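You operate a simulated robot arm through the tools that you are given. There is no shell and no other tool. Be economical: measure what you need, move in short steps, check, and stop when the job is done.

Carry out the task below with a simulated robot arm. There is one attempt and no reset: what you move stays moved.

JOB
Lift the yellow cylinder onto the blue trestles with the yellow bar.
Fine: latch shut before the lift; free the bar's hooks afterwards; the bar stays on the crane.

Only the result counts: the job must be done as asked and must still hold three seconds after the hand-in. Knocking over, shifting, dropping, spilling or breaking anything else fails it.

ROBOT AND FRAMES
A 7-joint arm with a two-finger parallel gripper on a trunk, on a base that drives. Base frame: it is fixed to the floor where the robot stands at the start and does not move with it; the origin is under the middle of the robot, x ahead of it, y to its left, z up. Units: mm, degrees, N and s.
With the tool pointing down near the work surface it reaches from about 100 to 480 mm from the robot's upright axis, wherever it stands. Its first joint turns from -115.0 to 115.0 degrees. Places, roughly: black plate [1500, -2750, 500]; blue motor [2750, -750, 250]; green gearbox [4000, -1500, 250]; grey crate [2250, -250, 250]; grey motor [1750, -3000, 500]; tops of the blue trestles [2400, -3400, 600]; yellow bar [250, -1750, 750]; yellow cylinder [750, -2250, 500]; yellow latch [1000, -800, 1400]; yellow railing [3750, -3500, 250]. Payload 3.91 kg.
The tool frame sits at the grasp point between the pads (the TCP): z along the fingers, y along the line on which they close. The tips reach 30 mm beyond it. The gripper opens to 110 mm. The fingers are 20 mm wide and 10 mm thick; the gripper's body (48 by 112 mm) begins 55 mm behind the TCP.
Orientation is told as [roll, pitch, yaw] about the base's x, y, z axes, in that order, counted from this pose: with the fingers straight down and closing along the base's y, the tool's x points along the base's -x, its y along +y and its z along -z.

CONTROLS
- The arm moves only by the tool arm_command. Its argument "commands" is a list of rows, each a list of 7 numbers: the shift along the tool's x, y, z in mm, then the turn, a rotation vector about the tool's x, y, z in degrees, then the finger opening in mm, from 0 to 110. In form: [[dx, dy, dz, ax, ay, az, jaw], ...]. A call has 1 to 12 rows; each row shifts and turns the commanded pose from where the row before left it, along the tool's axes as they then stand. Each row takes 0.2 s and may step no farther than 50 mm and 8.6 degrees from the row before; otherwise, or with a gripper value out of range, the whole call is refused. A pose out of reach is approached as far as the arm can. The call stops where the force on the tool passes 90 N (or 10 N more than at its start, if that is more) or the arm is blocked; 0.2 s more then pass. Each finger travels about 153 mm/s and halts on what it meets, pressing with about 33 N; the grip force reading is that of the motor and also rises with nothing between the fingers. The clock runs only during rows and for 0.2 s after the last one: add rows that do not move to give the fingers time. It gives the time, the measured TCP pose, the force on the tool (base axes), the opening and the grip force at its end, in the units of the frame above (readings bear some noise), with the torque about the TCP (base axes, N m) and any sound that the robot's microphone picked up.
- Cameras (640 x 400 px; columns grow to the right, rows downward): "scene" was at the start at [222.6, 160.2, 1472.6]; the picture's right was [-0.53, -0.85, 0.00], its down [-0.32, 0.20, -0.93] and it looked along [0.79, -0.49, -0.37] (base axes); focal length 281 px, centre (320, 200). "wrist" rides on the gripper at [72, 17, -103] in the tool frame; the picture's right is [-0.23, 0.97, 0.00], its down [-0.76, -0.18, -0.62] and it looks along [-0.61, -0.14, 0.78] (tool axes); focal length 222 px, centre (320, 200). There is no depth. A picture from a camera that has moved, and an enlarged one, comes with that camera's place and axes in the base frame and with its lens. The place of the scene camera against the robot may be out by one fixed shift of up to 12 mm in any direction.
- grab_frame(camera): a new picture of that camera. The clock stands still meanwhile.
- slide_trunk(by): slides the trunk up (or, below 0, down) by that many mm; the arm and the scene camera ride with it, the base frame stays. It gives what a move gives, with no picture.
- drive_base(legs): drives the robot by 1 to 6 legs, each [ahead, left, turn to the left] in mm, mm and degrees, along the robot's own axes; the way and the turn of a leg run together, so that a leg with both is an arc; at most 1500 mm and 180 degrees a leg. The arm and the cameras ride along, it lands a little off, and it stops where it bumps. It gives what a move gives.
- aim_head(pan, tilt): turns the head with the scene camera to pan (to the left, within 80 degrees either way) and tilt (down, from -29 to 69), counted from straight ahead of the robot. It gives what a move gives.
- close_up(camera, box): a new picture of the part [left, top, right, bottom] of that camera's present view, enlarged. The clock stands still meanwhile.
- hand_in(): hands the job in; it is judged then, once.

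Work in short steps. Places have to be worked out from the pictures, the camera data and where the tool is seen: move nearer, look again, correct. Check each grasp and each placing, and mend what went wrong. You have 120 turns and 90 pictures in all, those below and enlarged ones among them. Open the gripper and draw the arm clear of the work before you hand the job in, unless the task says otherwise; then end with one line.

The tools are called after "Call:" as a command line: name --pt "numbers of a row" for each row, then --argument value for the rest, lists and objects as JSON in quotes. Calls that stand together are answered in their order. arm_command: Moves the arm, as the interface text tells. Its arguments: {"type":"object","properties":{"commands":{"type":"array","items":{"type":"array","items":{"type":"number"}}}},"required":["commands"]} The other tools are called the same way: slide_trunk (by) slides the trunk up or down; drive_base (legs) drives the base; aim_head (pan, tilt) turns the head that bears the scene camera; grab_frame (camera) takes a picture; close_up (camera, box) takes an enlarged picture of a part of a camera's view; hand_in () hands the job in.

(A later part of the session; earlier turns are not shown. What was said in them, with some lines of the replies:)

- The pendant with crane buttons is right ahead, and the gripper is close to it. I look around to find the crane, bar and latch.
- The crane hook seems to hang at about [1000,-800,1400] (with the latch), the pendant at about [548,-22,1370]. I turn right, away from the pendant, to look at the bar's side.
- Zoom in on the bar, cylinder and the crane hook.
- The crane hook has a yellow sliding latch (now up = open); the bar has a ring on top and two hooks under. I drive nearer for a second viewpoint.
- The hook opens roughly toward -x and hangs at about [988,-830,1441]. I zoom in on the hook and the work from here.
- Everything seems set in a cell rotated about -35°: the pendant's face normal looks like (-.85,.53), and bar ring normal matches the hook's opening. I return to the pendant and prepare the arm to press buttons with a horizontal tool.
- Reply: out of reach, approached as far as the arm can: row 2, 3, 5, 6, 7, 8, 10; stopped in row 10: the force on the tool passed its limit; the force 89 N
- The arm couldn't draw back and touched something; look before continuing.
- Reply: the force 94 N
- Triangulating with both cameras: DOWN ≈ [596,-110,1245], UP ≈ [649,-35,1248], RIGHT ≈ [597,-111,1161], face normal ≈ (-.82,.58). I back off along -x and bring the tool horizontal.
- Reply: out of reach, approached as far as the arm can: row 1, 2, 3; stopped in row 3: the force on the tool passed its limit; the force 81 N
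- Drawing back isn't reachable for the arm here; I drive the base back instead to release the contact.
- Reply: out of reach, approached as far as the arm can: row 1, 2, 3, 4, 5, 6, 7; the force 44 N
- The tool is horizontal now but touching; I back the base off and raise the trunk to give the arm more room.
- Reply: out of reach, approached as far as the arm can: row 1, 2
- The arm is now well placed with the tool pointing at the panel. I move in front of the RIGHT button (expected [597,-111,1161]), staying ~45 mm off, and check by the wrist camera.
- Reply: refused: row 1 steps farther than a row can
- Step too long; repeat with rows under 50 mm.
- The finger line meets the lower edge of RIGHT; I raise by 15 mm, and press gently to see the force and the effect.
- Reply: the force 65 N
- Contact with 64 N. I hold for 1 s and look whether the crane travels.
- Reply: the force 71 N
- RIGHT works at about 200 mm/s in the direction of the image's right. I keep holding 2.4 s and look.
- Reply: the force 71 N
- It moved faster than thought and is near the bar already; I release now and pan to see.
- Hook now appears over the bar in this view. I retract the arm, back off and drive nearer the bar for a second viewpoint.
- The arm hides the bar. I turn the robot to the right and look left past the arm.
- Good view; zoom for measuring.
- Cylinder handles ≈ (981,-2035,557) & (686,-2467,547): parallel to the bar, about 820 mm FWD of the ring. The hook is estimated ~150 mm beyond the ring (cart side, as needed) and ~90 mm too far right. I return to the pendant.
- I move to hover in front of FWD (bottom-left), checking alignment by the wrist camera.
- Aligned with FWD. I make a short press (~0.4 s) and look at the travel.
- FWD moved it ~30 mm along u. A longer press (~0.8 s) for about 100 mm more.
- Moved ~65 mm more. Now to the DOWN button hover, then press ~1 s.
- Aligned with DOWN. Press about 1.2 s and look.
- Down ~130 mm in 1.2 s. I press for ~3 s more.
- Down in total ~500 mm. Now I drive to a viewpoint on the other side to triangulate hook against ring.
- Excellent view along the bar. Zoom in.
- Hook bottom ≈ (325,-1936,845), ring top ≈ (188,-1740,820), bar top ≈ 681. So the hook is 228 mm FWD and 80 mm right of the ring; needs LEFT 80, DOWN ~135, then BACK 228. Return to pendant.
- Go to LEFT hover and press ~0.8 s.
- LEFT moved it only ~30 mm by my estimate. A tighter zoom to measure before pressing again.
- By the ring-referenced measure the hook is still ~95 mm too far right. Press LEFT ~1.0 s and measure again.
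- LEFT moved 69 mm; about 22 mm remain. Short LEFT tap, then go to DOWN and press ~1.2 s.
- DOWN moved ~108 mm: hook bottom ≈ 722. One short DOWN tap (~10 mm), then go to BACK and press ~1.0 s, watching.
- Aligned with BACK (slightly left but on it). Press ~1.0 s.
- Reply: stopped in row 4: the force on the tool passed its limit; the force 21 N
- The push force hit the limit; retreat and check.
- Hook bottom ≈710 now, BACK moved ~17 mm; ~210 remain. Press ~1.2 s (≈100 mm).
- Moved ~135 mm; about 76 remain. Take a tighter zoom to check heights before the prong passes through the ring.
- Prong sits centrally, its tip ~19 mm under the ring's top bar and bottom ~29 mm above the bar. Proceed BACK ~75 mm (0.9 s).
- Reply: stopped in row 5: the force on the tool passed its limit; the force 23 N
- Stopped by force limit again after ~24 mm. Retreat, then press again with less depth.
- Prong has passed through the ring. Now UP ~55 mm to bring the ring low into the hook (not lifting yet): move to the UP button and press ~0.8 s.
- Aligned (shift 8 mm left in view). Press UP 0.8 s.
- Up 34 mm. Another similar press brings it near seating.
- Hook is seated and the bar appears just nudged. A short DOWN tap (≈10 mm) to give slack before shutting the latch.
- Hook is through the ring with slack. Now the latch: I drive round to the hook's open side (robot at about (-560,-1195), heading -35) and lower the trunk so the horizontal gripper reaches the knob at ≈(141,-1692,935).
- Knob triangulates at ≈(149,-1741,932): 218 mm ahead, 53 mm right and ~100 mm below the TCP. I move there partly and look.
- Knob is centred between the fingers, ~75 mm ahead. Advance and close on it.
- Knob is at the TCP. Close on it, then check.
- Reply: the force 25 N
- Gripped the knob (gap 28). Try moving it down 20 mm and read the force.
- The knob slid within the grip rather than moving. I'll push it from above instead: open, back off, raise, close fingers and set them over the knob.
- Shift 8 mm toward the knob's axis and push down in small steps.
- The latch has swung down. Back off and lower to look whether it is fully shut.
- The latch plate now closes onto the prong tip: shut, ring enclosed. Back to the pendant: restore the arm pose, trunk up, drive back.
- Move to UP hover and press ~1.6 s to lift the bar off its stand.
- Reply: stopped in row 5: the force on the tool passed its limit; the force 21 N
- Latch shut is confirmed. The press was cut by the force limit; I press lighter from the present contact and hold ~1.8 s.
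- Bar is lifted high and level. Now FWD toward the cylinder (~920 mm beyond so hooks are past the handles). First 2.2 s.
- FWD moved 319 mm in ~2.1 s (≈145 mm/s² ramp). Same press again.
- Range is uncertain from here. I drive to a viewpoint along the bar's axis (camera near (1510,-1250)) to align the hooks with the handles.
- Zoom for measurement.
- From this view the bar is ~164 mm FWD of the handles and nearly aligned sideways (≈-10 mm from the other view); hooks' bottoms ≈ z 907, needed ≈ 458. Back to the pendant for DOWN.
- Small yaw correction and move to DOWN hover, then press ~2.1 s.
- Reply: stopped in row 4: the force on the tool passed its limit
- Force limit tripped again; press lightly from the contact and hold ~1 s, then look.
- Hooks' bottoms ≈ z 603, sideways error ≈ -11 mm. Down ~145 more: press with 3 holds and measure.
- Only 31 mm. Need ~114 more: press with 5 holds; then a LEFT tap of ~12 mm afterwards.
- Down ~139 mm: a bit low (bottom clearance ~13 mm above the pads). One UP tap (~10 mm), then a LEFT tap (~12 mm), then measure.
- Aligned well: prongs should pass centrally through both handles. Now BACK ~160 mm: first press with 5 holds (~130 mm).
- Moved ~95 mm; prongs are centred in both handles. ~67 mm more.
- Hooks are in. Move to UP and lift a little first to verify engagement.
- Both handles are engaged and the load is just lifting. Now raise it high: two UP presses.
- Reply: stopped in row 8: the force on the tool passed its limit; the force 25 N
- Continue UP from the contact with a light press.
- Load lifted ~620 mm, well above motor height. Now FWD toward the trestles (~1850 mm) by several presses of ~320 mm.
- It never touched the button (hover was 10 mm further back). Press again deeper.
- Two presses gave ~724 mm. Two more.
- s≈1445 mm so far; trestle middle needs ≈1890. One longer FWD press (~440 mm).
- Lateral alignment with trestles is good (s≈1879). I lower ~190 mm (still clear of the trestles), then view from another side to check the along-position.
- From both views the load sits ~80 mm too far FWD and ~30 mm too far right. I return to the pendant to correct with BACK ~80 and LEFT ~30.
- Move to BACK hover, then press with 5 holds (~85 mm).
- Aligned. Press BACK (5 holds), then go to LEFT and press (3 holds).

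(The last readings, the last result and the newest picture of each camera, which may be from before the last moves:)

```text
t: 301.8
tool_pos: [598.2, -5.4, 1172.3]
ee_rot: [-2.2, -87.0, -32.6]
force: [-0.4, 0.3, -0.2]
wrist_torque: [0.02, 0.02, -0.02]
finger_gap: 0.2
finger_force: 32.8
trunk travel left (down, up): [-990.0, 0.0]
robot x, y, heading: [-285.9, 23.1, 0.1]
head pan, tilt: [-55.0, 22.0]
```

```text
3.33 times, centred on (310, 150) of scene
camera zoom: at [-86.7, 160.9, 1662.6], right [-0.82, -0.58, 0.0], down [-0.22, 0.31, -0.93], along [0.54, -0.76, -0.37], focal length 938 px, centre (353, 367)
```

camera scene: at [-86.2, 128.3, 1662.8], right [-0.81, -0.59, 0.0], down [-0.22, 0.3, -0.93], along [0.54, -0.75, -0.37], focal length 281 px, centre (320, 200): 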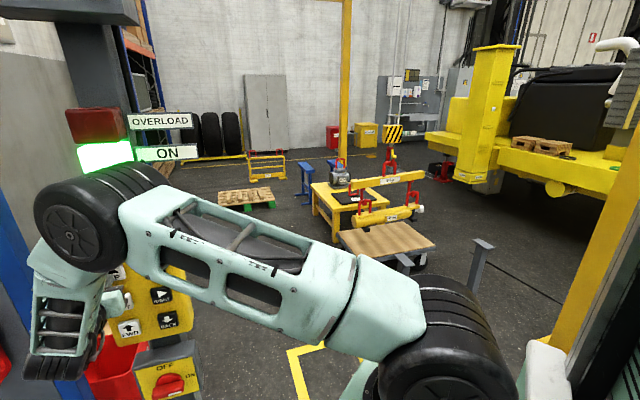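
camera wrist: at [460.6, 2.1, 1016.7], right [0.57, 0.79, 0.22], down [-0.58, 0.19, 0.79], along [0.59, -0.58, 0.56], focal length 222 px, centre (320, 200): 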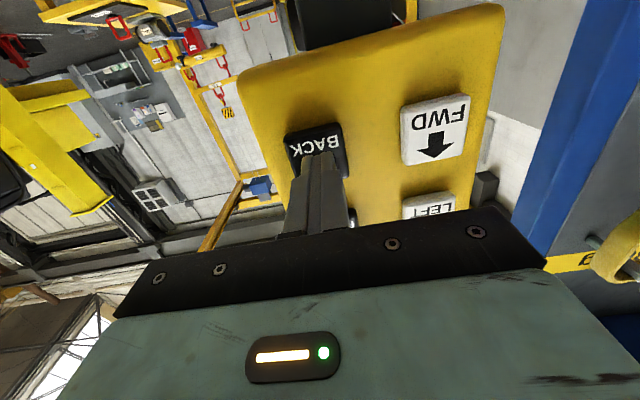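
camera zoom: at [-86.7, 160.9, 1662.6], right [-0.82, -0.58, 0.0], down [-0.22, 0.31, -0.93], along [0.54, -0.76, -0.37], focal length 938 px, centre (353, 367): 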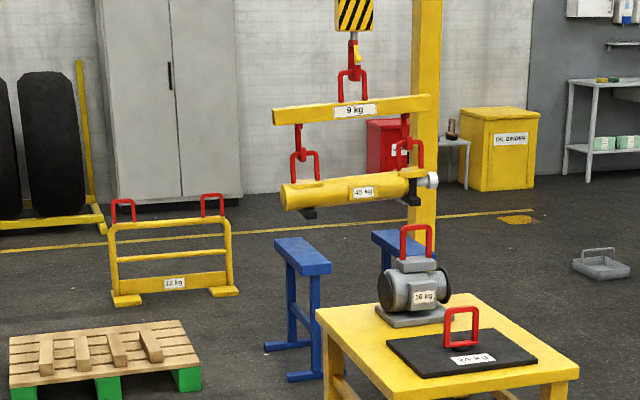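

BACK moved ~90 mm. Now LEFT ~26 mm (2 holds), then move to DOWN and lower with 4 holds.

Call:
arm_command --pt "0 0 26 0 0 0 0" --pt "0 0 7 0 0 0 0" --pt "0 0 0 0 0 0 0" --pt "0 0 0 0 0 0 0" --pt "0 0 -33 0 0 0 0" --pt "-42 -24 0 0 0 0 0" --pt "-40 -24 0 0 0 0 0" --pt "0 -40 0 0 0 0 0" --pt "0 0 0 0 0 0 0"

Call:
arm_command --pt "0 0 27 0 0 0 0" --pt "0 0 5 0 0 0 0" --pt "0 0 0 0 0 0 0" --pt "0 0 0 0 0 0 0" --pt "0 0 0 0 0 0 0" --pt "0 0 0 0 0 0 0" --pt "0 0 -32 0 0 0 0" --pt "0 0 0 0 0 0 0"

Call:
close_up --camera "scene" --box '[270, 120, 350, 200]'

```text
t: 303.8
tool_pos: [552.2, -80.7, 1253.8]
ee_rot: [-1.8, -87.0, -33.1]
force: [-0.2, -0.5, -0.2]
wrist_torque: [-0.01, -0.02, 0.0]
finger_gap: 0.0
finger_force: 33.5
trunk travel left (down, up): [-990.0, 0.0]
robot x, y, heading: [-282.2, 24.8, 0.3]
head pan, tilt: [-55.0, 22.0]
```

```text
t: 305.6
tool_pos: [553.7, -83.1, 1255.5]
ee_rot: [-0.7, -87.2, -34.2]
force: [-0.8, 0.4, 0.5]
wrist_torque: [-0.01, 0.02, 0.0]
finger_gap: 0.0
finger_force: 33.1
trunk travel left (down, up): [-990.0, 0.0]
robot x, y, heading: [-284.0, 29.0, 0.3]
head pan, tilt: [-55.0, 22.0]
```

```text
5.00 times, centred on (310, 160) of scene
camera zoom: at [-86.2, 160.3, 1662.7], right [-0.82, -0.58, 0.0], down [-0.22, 0.31, -0.93], along [0.53, -0.76, -0.37], focal length 1407 px, centre (370, 400)
```

zoom: 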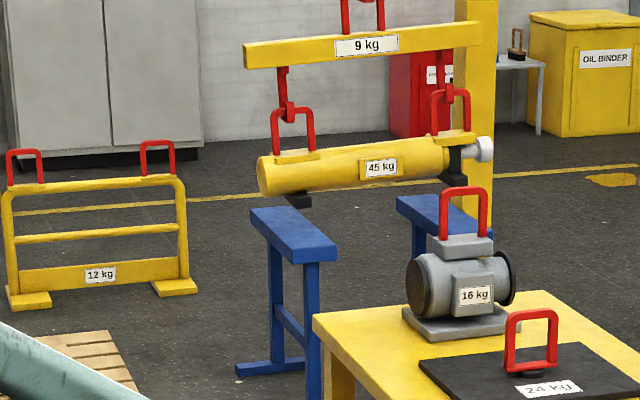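

Feet are above the trestle tops, ~20 mm still to the right, ~65 mm to go. LEFT again (3 holds), then DOWN with 4 holds to land.

Call:
arm_command --pt "42 24 -3 0 0 0 0" --pt "41 24 0 0 0 0 0" --pt "0 43 0 0 0 0 0" --pt "0 0 28 0 0 0 0" --pt "0 0 7 0 0 0 0" --pt "0 0 0 0 0 0 0" --pt "0 0 0 0 0 0 0" --pt "0 0 0 0 0 0 0" --pt "0 0 -32 0 0 0 0" --pt "-42 -24 0 0 0 0 0" --pt "-41 -24 0 0 0 0 0" --pt "0 -40 0 0 0 0 0"

Call:
close_up --camera "scene" --box '[270, 120, 350, 200]'

```text
t: 308.2
tool_pos: [554.6, -78.5, 1255.2]
ee_rot: [-1.2, -86.9, -33.5]
force: [-0.1, 1.0, 0.2]
wrist_torque: [-0.04, -0.02, -0.02]
finger_gap: 0.2
finger_force: 33.0
trunk travel left (down, up): [-990.0, 0.0]
robot x, y, heading: [-285.5, 28.2, 0.2]
head pan, tilt: [-55.0, 22.0]
```

```text
5.00 times, centred on (310, 160) of scene
camera zoom: at [-86.7, 161.2, 1662.6], right [-0.82, -0.58, 0.0], down [-0.22, 0.31, -0.93], along [0.54, -0.76, -0.37], focal length 1407 px, centre (370, 400)
```

zoom: 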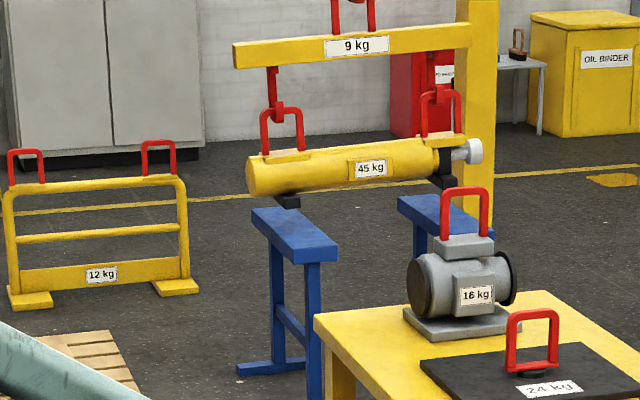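

Slightly overshot left (~15 mm): a RIGHT tap (~12 mm), then DOWN with 4 holds to land.

Call:
arm_command --pt "42 0 -3 0 0 0 0" --pt "40 0 0 0 0 0 0" --pt "0 0 28 0 0 0 0" --pt "0 0 6 0 0 0 0" --pt "0 0 0 0 0 0 0" --pt "0 0 -32 0 0 0 0" --pt "-42 0 0 0 0 0 0" --pt "-40 0 0 0 0 0 0" --pt "0 0 0 0 0 0 0"

Call:
arm_command --pt "0 0 25 0 0 0 0" --pt "0 0 5 0 0 0 0" --pt "0 0 0 0 0 0 0" --pt "0 0 0 0 0 0 0" --pt "0 0 0 0 0 0 0" --pt "0 0 0 0 0 0 0" --pt "0 0 -30 0 0 0 0" --pt "0 0 0 0 0 0 0"

Call:
close_up --camera "scene" --box '[280, 130, 350, 200]'

```text
t: 310.2
tool_pos: [555.4, -76.1, 1253.4]
ee_rot: [-2.1, -86.9, -32.8]
force: [-0.6, 0.1, 0.5]
wrist_torque: [-0.01, 0.02, 0.0]
finger_gap: 0.0
finger_force: 33.4
trunk travel left (down, up): [-990.0, 0.0]
robot x, y, heading: [-282.2, 22.4, -0.1]
head pan, tilt: [-55.0, 22.0]
```

```text
t: 311.3
tool_pos: [570.8, -81.9, 1249.5]
ee_rot: [-3.2, -86.5, -31.0]
force: [-19.9, 6.6, 4.4]
wrist_torque: [-0.12, -0.23, -0.14]
finger_gap: 0.3
finger_force: 33.1
trunk travel left (down, up): [-990.0, 0.0]
robot x, y, heading: [-284.4, 27.8, 0.2]
head pan, tilt: [-55.0, 22.0]
stopped in row 5: the force on the tool passed its limit (the readings are from after the stop); the commanded pose is now the measured one
```

```text
5.71 times, centred on (315, 165) of scene
camera zoom: at [-91.5, 163.4, 1663.1], right [-0.82, -0.58, 0.0], down [-0.21, 0.3, -0.93], along [0.54, -0.76, -0.37], focal length 1608 px, centre (349, 400)
```

zoom: 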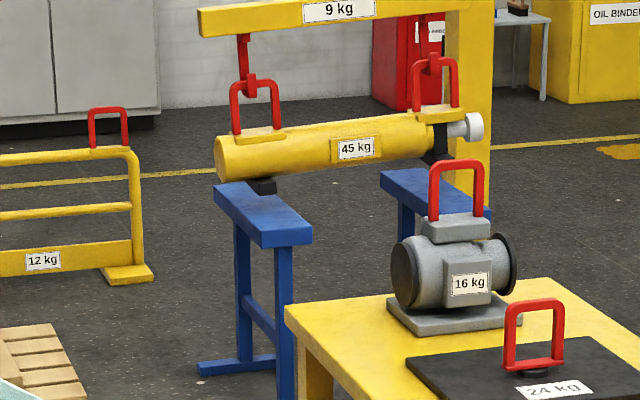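

Feet are ~25-30 mm above the tops. I release fully, then a gentle DOWN press (3 holds, ~30 mm) to land.

Call:
arm_command --pt "-4 0 -24 0 0 0 0" --pt "0 0 0 0 0 0 0" --pt "0 0 24 0 0 0 0" --pt "0 0 3 0 0 0 0" --pt "0 0 0 0 0 0 0" --pt "0 0 0 0 0 0 0" --pt "0 0 0 0 0 0 0" --pt "0 0 -27 0 0 0 0" --pt "0 0 0 0 0 0 0"

Call:
close_up --camera "scene" --box '[280, 130, 350, 200]'

```text
t: 313.3
tool_pos: [556.7, -75.9, 1254.8]
ee_rot: [-1.9, -86.7, -32.6]
force: [-0.6, -0.3, 0.5]
wrist_torque: [0.04, 0.04, 0.05]
finger_gap: 0.1
finger_force: 33.1
trunk travel left (down, up): [-990.0, 0.0]
robot x, y, heading: [-281.0, 24.3, 0.4]
head pan, tilt: [-55.0, 22.0]
```

```text
5.71 times, centred on (315, 165) of scene
camera zoom: at [-86.7, 160.7, 1662.7], right [-0.82, -0.58, 0.0], down [-0.22, 0.31, -0.93], along [0.54, -0.76, -0.37], focal length 1608 px, centre (349, 400)
```

zoom: 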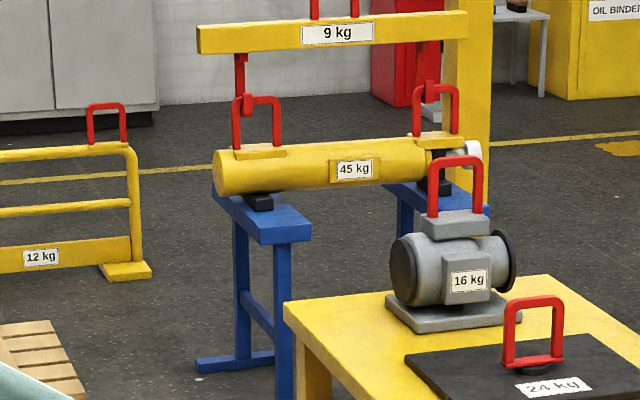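

Landed: both feet sit on the trestles; ~20 mm slack. Same DOWN press again to get ~60-70 mm slack so prongs clear the handles.

Call:
arm_command --pt "0 0 24 0 0 0 0" --pt "0 0 4 0 0 0 0" --pt "0 0 0 0 0 0 0" --pt "0 0 0 0 0 0 0" --pt "0 0 0 0 0 0 0" --pt "0 0 -28 0 0 0 0" --pt "0 0 0 0 0 0 0"

Call:
close_up --camera "scene" --box '[296, 140, 344, 188]'

```text
t: 314.9
tool_pos: [556.2, -75.3, 1256.3]
ee_rot: [-2.2, -86.7, -32.4]
force: [0.1, -0.6, -0.7]
wrist_torque: [-0.04, -0.04, 0.04]
finger_gap: 0.2
finger_force: 33.3
trunk travel left (down, up): [-990.0, 0.0]
robot x, y, heading: [-280.1, 24.9, 0.1]
head pan, tilt: [-55.0, 22.0]
```

```text
8.33 times, centred on (320, 164) of scene
camera zoom: at [-86.6, 160.7, 1662.7], right [-0.82, -0.58, 0.0], down [-0.22, 0.31, -0.93], along [0.54, -0.76, -0.37], focal length 2345 px, centre (320, 500)
```

zoom: 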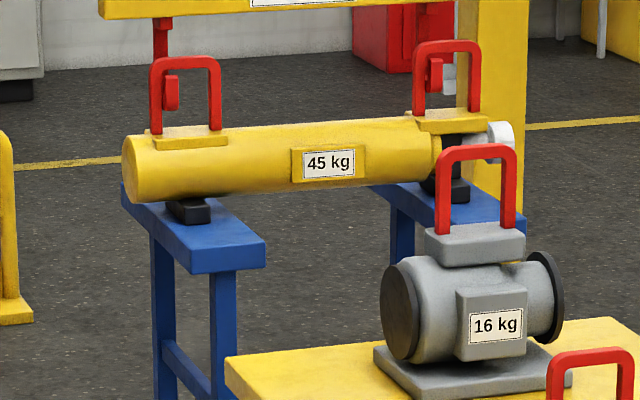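

Prong tips need ~27-30 mm more lowering to clear the handles' top bars (with ~20 mm left above the pads). Two short DOWN taps.

Call:
arm_command --pt "0 0 24 0 0 0 0" --pt "0 0 4 0 0 0 0" --pt "0 0 0 0 0 0 0" --pt "0 0 0 0 0 0 0" --pt "0 0 -28 0 0 0 0" --pt "0 0 0 0 0 0 0" --pt "0 0 24 0 0 0 0" --pt "0 0 4 0 0 0 0" --pt "0 0 0 0 0 0 0" --pt "0 0 -28 0 0 0 0" --pt "0 0 0 0 0 0 0"

Call:
close_up --camera "scene" --box '[296, 140, 344, 188]'

```text
t: 317.3
tool_pos: [555.8, -75.7, 1255.6]
ee_rot: [-2.6, -86.7, -32.0]
force: [-0.5, 0.2, -0.3]
wrist_torque: [-0.08, 0.02, 0.0]
finger_gap: 0.2
finger_force: 33.1
trunk travel left (down, up): [-990.0, 0.0]
robot x, y, heading: [-285.0, 29.1, 0.2]
head pan, tilt: [-55.0, 22.0]
```

```text
8.33 times, centred on (320, 164) of scene
camera zoom: at [-86.8, 160.8, 1662.6], right [-0.82, -0.58, 0.0], down [-0.22, 0.31, -0.93], along [0.54, -0.76, -0.37], focal length 2345 px, centre (320, 500)
```

zoom: 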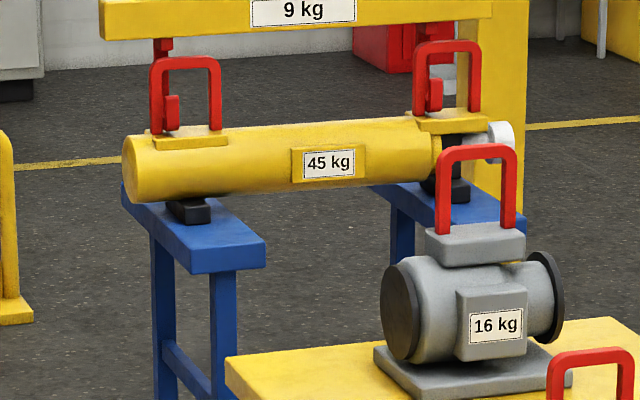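

Clearances look good (tips ~29 mm under, bottoms ~21 mm over the pads), but the hooks sit ~30 mm left in the handles. Small RIGHT press (3 holds) to centre, then move to FWD hover.

Call:
arm_command --pt "42 0 -3 0 0 0 0" --pt "40 0 0 0 0 0 0" --pt "0 0 28 0 0 0 0" --pt "0 0 6 0 0 0 0" --pt "0 0 0 0 0 0 0" --pt "0 0 0 0 0 0 0" --pt "0 0 0 0 0 0 0" --pt "0 0 -34 0 0 0 0" --pt "40 25 -10 0 0 0 0" --pt "40 25 0 0 0 0 0" --pt "4 40 0 0 0 0 0" --pt "0 0 0 0 0 0 0"

Call:
close_up --camera "scene" --box '[296, 140, 344, 188]'

```text
t: 319.9
tool_pos: [588.5, 11.9, 1088.5]
ee_rot: [-3.3, -86.5, -31.1]
force: [-0.2, -0.2, 0.0]
wrist_torque: [0.02, 0.01, 0.02]
finger_gap: 0.0
finger_force: 32.7
trunk travel left (down, up): [-990.0, 0.0]
robot x, y, heading: [-286.3, 26.6, 0.2]
head pan, tilt: [-55.0, 22.0]
```

```text
refused: no pictures are left
```

No pictures left; I continue by dead reckoning. FWD press (~170 mm): end the call pressed to read the contact, then release.

Call:
arm_command --pt "0 -1 37 0 0 0 0" --pt "0 0 6 0 0 0 0" --pt "0 0 0 0 0 0 0" --pt "0 0 0 0 0 0 0" --pt "0 0 0 0 0 0 0" --pt "0 0 0 0 0 0 0" --pt "0 0 0 0 0 0 0"

Call:
arm_command --pt "0 0 -33 0 0 0 0" --pt "0 0 0 0 0 0 0"

```text
t: 321.5
tool_pos: [621.8, -10.5, 1087.1]
ee_rot: [-3.4, -86.5, -30.9]
force: [-7.6, 8.1, -2.1]
wrist_torque: [-0.04, 0.01, 0.06]
finger_gap: 0.0
finger_force: 33.3
trunk travel left (down, up): [-990.0, 0.0]
robot x, y, heading: [-282.2, 25.7, 0.3]
head pan, tilt: [-55.0, 22.0]
```

```text
t: 322.1
tool_pos: [595.9, 6.3, 1088.7]
ee_rot: [-3.0, -86.6, -31.5]
force: [0.1, 0.9, -0.3]
wrist_torque: [0.01, 0.04, -0.02]
finger_gap: 0.0
finger_force: 33.3
trunk travel left (down, up): [-990.0, 0.0]
robot x, y, heading: [-284.3, 31.7, 0.3]
head pan, tilt: [-55.0, 22.0]
```

FWD was pressed properly. Now to the UP button: raise the bar clear (~1.5 s), checking the contact reading.

Call:
arm_command --pt "-42 -2 0 0 0 0 0" --pt "-42 -2 4 0 0 0 0" --pt "-42 -2 5 0 0 0 0" --pt "-42 -1 4 0 0 0 0" --pt "0 0 0 0 0 0 0"

Call:
arm_command --pt "0 0 23 0 0 0 0" --pt "0 0 3 0 0 0 0" --pt "0 0 0 0 0 0 0" --pt "0 0 0 0 0 0 0" --pt "0 0 0 0 0 0 0" --pt "0 0 0 0 0 0 0" --pt "0 0 0 0 0 0 0"

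Call:
arm_command --pt "0 0 -26 0 0 0 0" --pt "0 0 0 0 0 0 0"

```text
t: 323.3
tool_pos: [610.8, -12.7, 1254.9]
ee_rot: [-3.9, -86.5, -30.4]
force: [-0.5, -0.1, -0.1]
wrist_torque: [0.03, -0.02, 0.02]
finger_gap: 0.0
finger_force: 33.1
trunk travel left (down, up): [-990.0, 0.0]
robot x, y, heading: [-282.5, 31.4, 0.3]
head pan, tilt: [-55.0, 22.0]
```

```text
t: 324.4
tool_pos: [623.4, -10.3, 1250.4]
ee_rot: [-2.4, -85.8, -31.1]
force: [-19.4, 7.7, 3.7]
wrist_torque: [-0.07, -0.22, -0.2]
finger_gap: 0.0
finger_force: 33.1
trunk travel left (down, up): [-990.0, 0.0]
robot x, y, heading: [-283.3, 27.6, 0.5]
head pan, tilt: [-55.0, 22.0]
stopped in row 5: the force on the tool passed its limit (the readings are from after the stop); the commanded pose is now the measured one
```

```text
t: 324.9
tool_pos: [607.0, -2.8, 1251.4]
ee_rot: [-3.2, -86.1, -30.8]
force: [-0.1, 0.0, -0.4]
wrist_torque: [-0.01, 0.0, -0.01]
finger_gap: 0.0
finger_force: 32.4
trunk travel left (down, up): [-990.0, 0.0]
robot x, y, heading: [-282.7, 26.9, 0.6]
head pan, tilt: [-55.0, 22.0]
```

The UP press registered but was cut short; one more, lighter, for a longer rise, then release.

Call:
arm_command --pt "-4 -3 18 0 0 0 0" --pt "0 0 4 0 0 0 0" --pt "0 0 0 0 0 0 0" --pt "0 0 0 0 0 0 0" --pt "0 0 0 0 0 0 0" --pt "0 0 0 0 0 0 0" --pt "0 0 0 0 0 0 0" --pt "0 0 0 0 0 0 0"

Call:
arm_command --pt "0 0 -26 0 0 0 0" --pt "0 0 -40 0 0 0 0" --pt "0 0 0 0 0 0 0"

```text
t: 326.8
tool_pos: [622.7, -15.3, 1253.4]
ee_rot: [-3.2, -85.9, -30.3]
force: [-28.2, 14.9, -8.7]
wrist_torque: [0.05, 0.02, -0.12]
finger_gap: 0.0
finger_force: 33.0
trunk travel left (down, up): [-990.0, 0.0]
robot x, y, heading: [-287.3, 29.1, 0.2]
head pan, tilt: [-55.0, 22.0]
```

```text
t: 327.6
tool_pos: [569.5, 18.8, 1259.1]
ee_rot: [-2.2, -86.0, -31.8]
force: [-0.3, 1.0, -0.7]
wrist_torque: [0.0, 0.01, 0.0]
finger_gap: 0.0
finger_force: 33.2
trunk travel left (down, up): [-990.0, 0.0]
robot x, y, heading: [-284.4, 32.1, 0.4]
head pan, tilt: [-55.0, 22.0]
```

UP held for the full time, so the bar should be well above the handles by now. Open the gripper, draw the arm clear, then hand in.

Call:
arm_command --pt "0 0 -45 0 0 0 0" --pt "0 0 -45 0 0 0 50" --pt "0 0 -30 0 0 0 110" --pt "0 0 0 0 0 0 110" --pt "0 0 0 0 0 0 110" --pt "0 0 0 0 0 0 110" --pt "0 0 0 0 0 0 110" --pt "0 0 0 0 0 0 110"

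Call:
hand_in

```text
t: 329.4
tool_pos: [470.4, 86.4, 1268.4]
ee_rot: [-2.8, -86.1, -31.0]
force: [0.5, -0.5, -0.1]
wrist_torque: [0.01, 0.02, -0.03]
finger_gap: 109.9
finger_force: 0.1
trunk travel left (down, up): [-990.0, 0.0]
robot x, y, heading: [-286.3, 25.4, 0.3]
head pan, tilt: [-55.0, 22.0]
```

```text
The job is handed in.
```

I handed the job in with the yellow cylinder on the blue trestles, but I ran out of pictures before the end, so freeing the bar's hooks is not confirmed by sight. The latch was shut before the lift, and pictures showed both feet on the trestles. After that I centred the hooks, moved them out of the handles and raised the bar, going only by button contact readings and timing. The bar should still be hanging on the crane.
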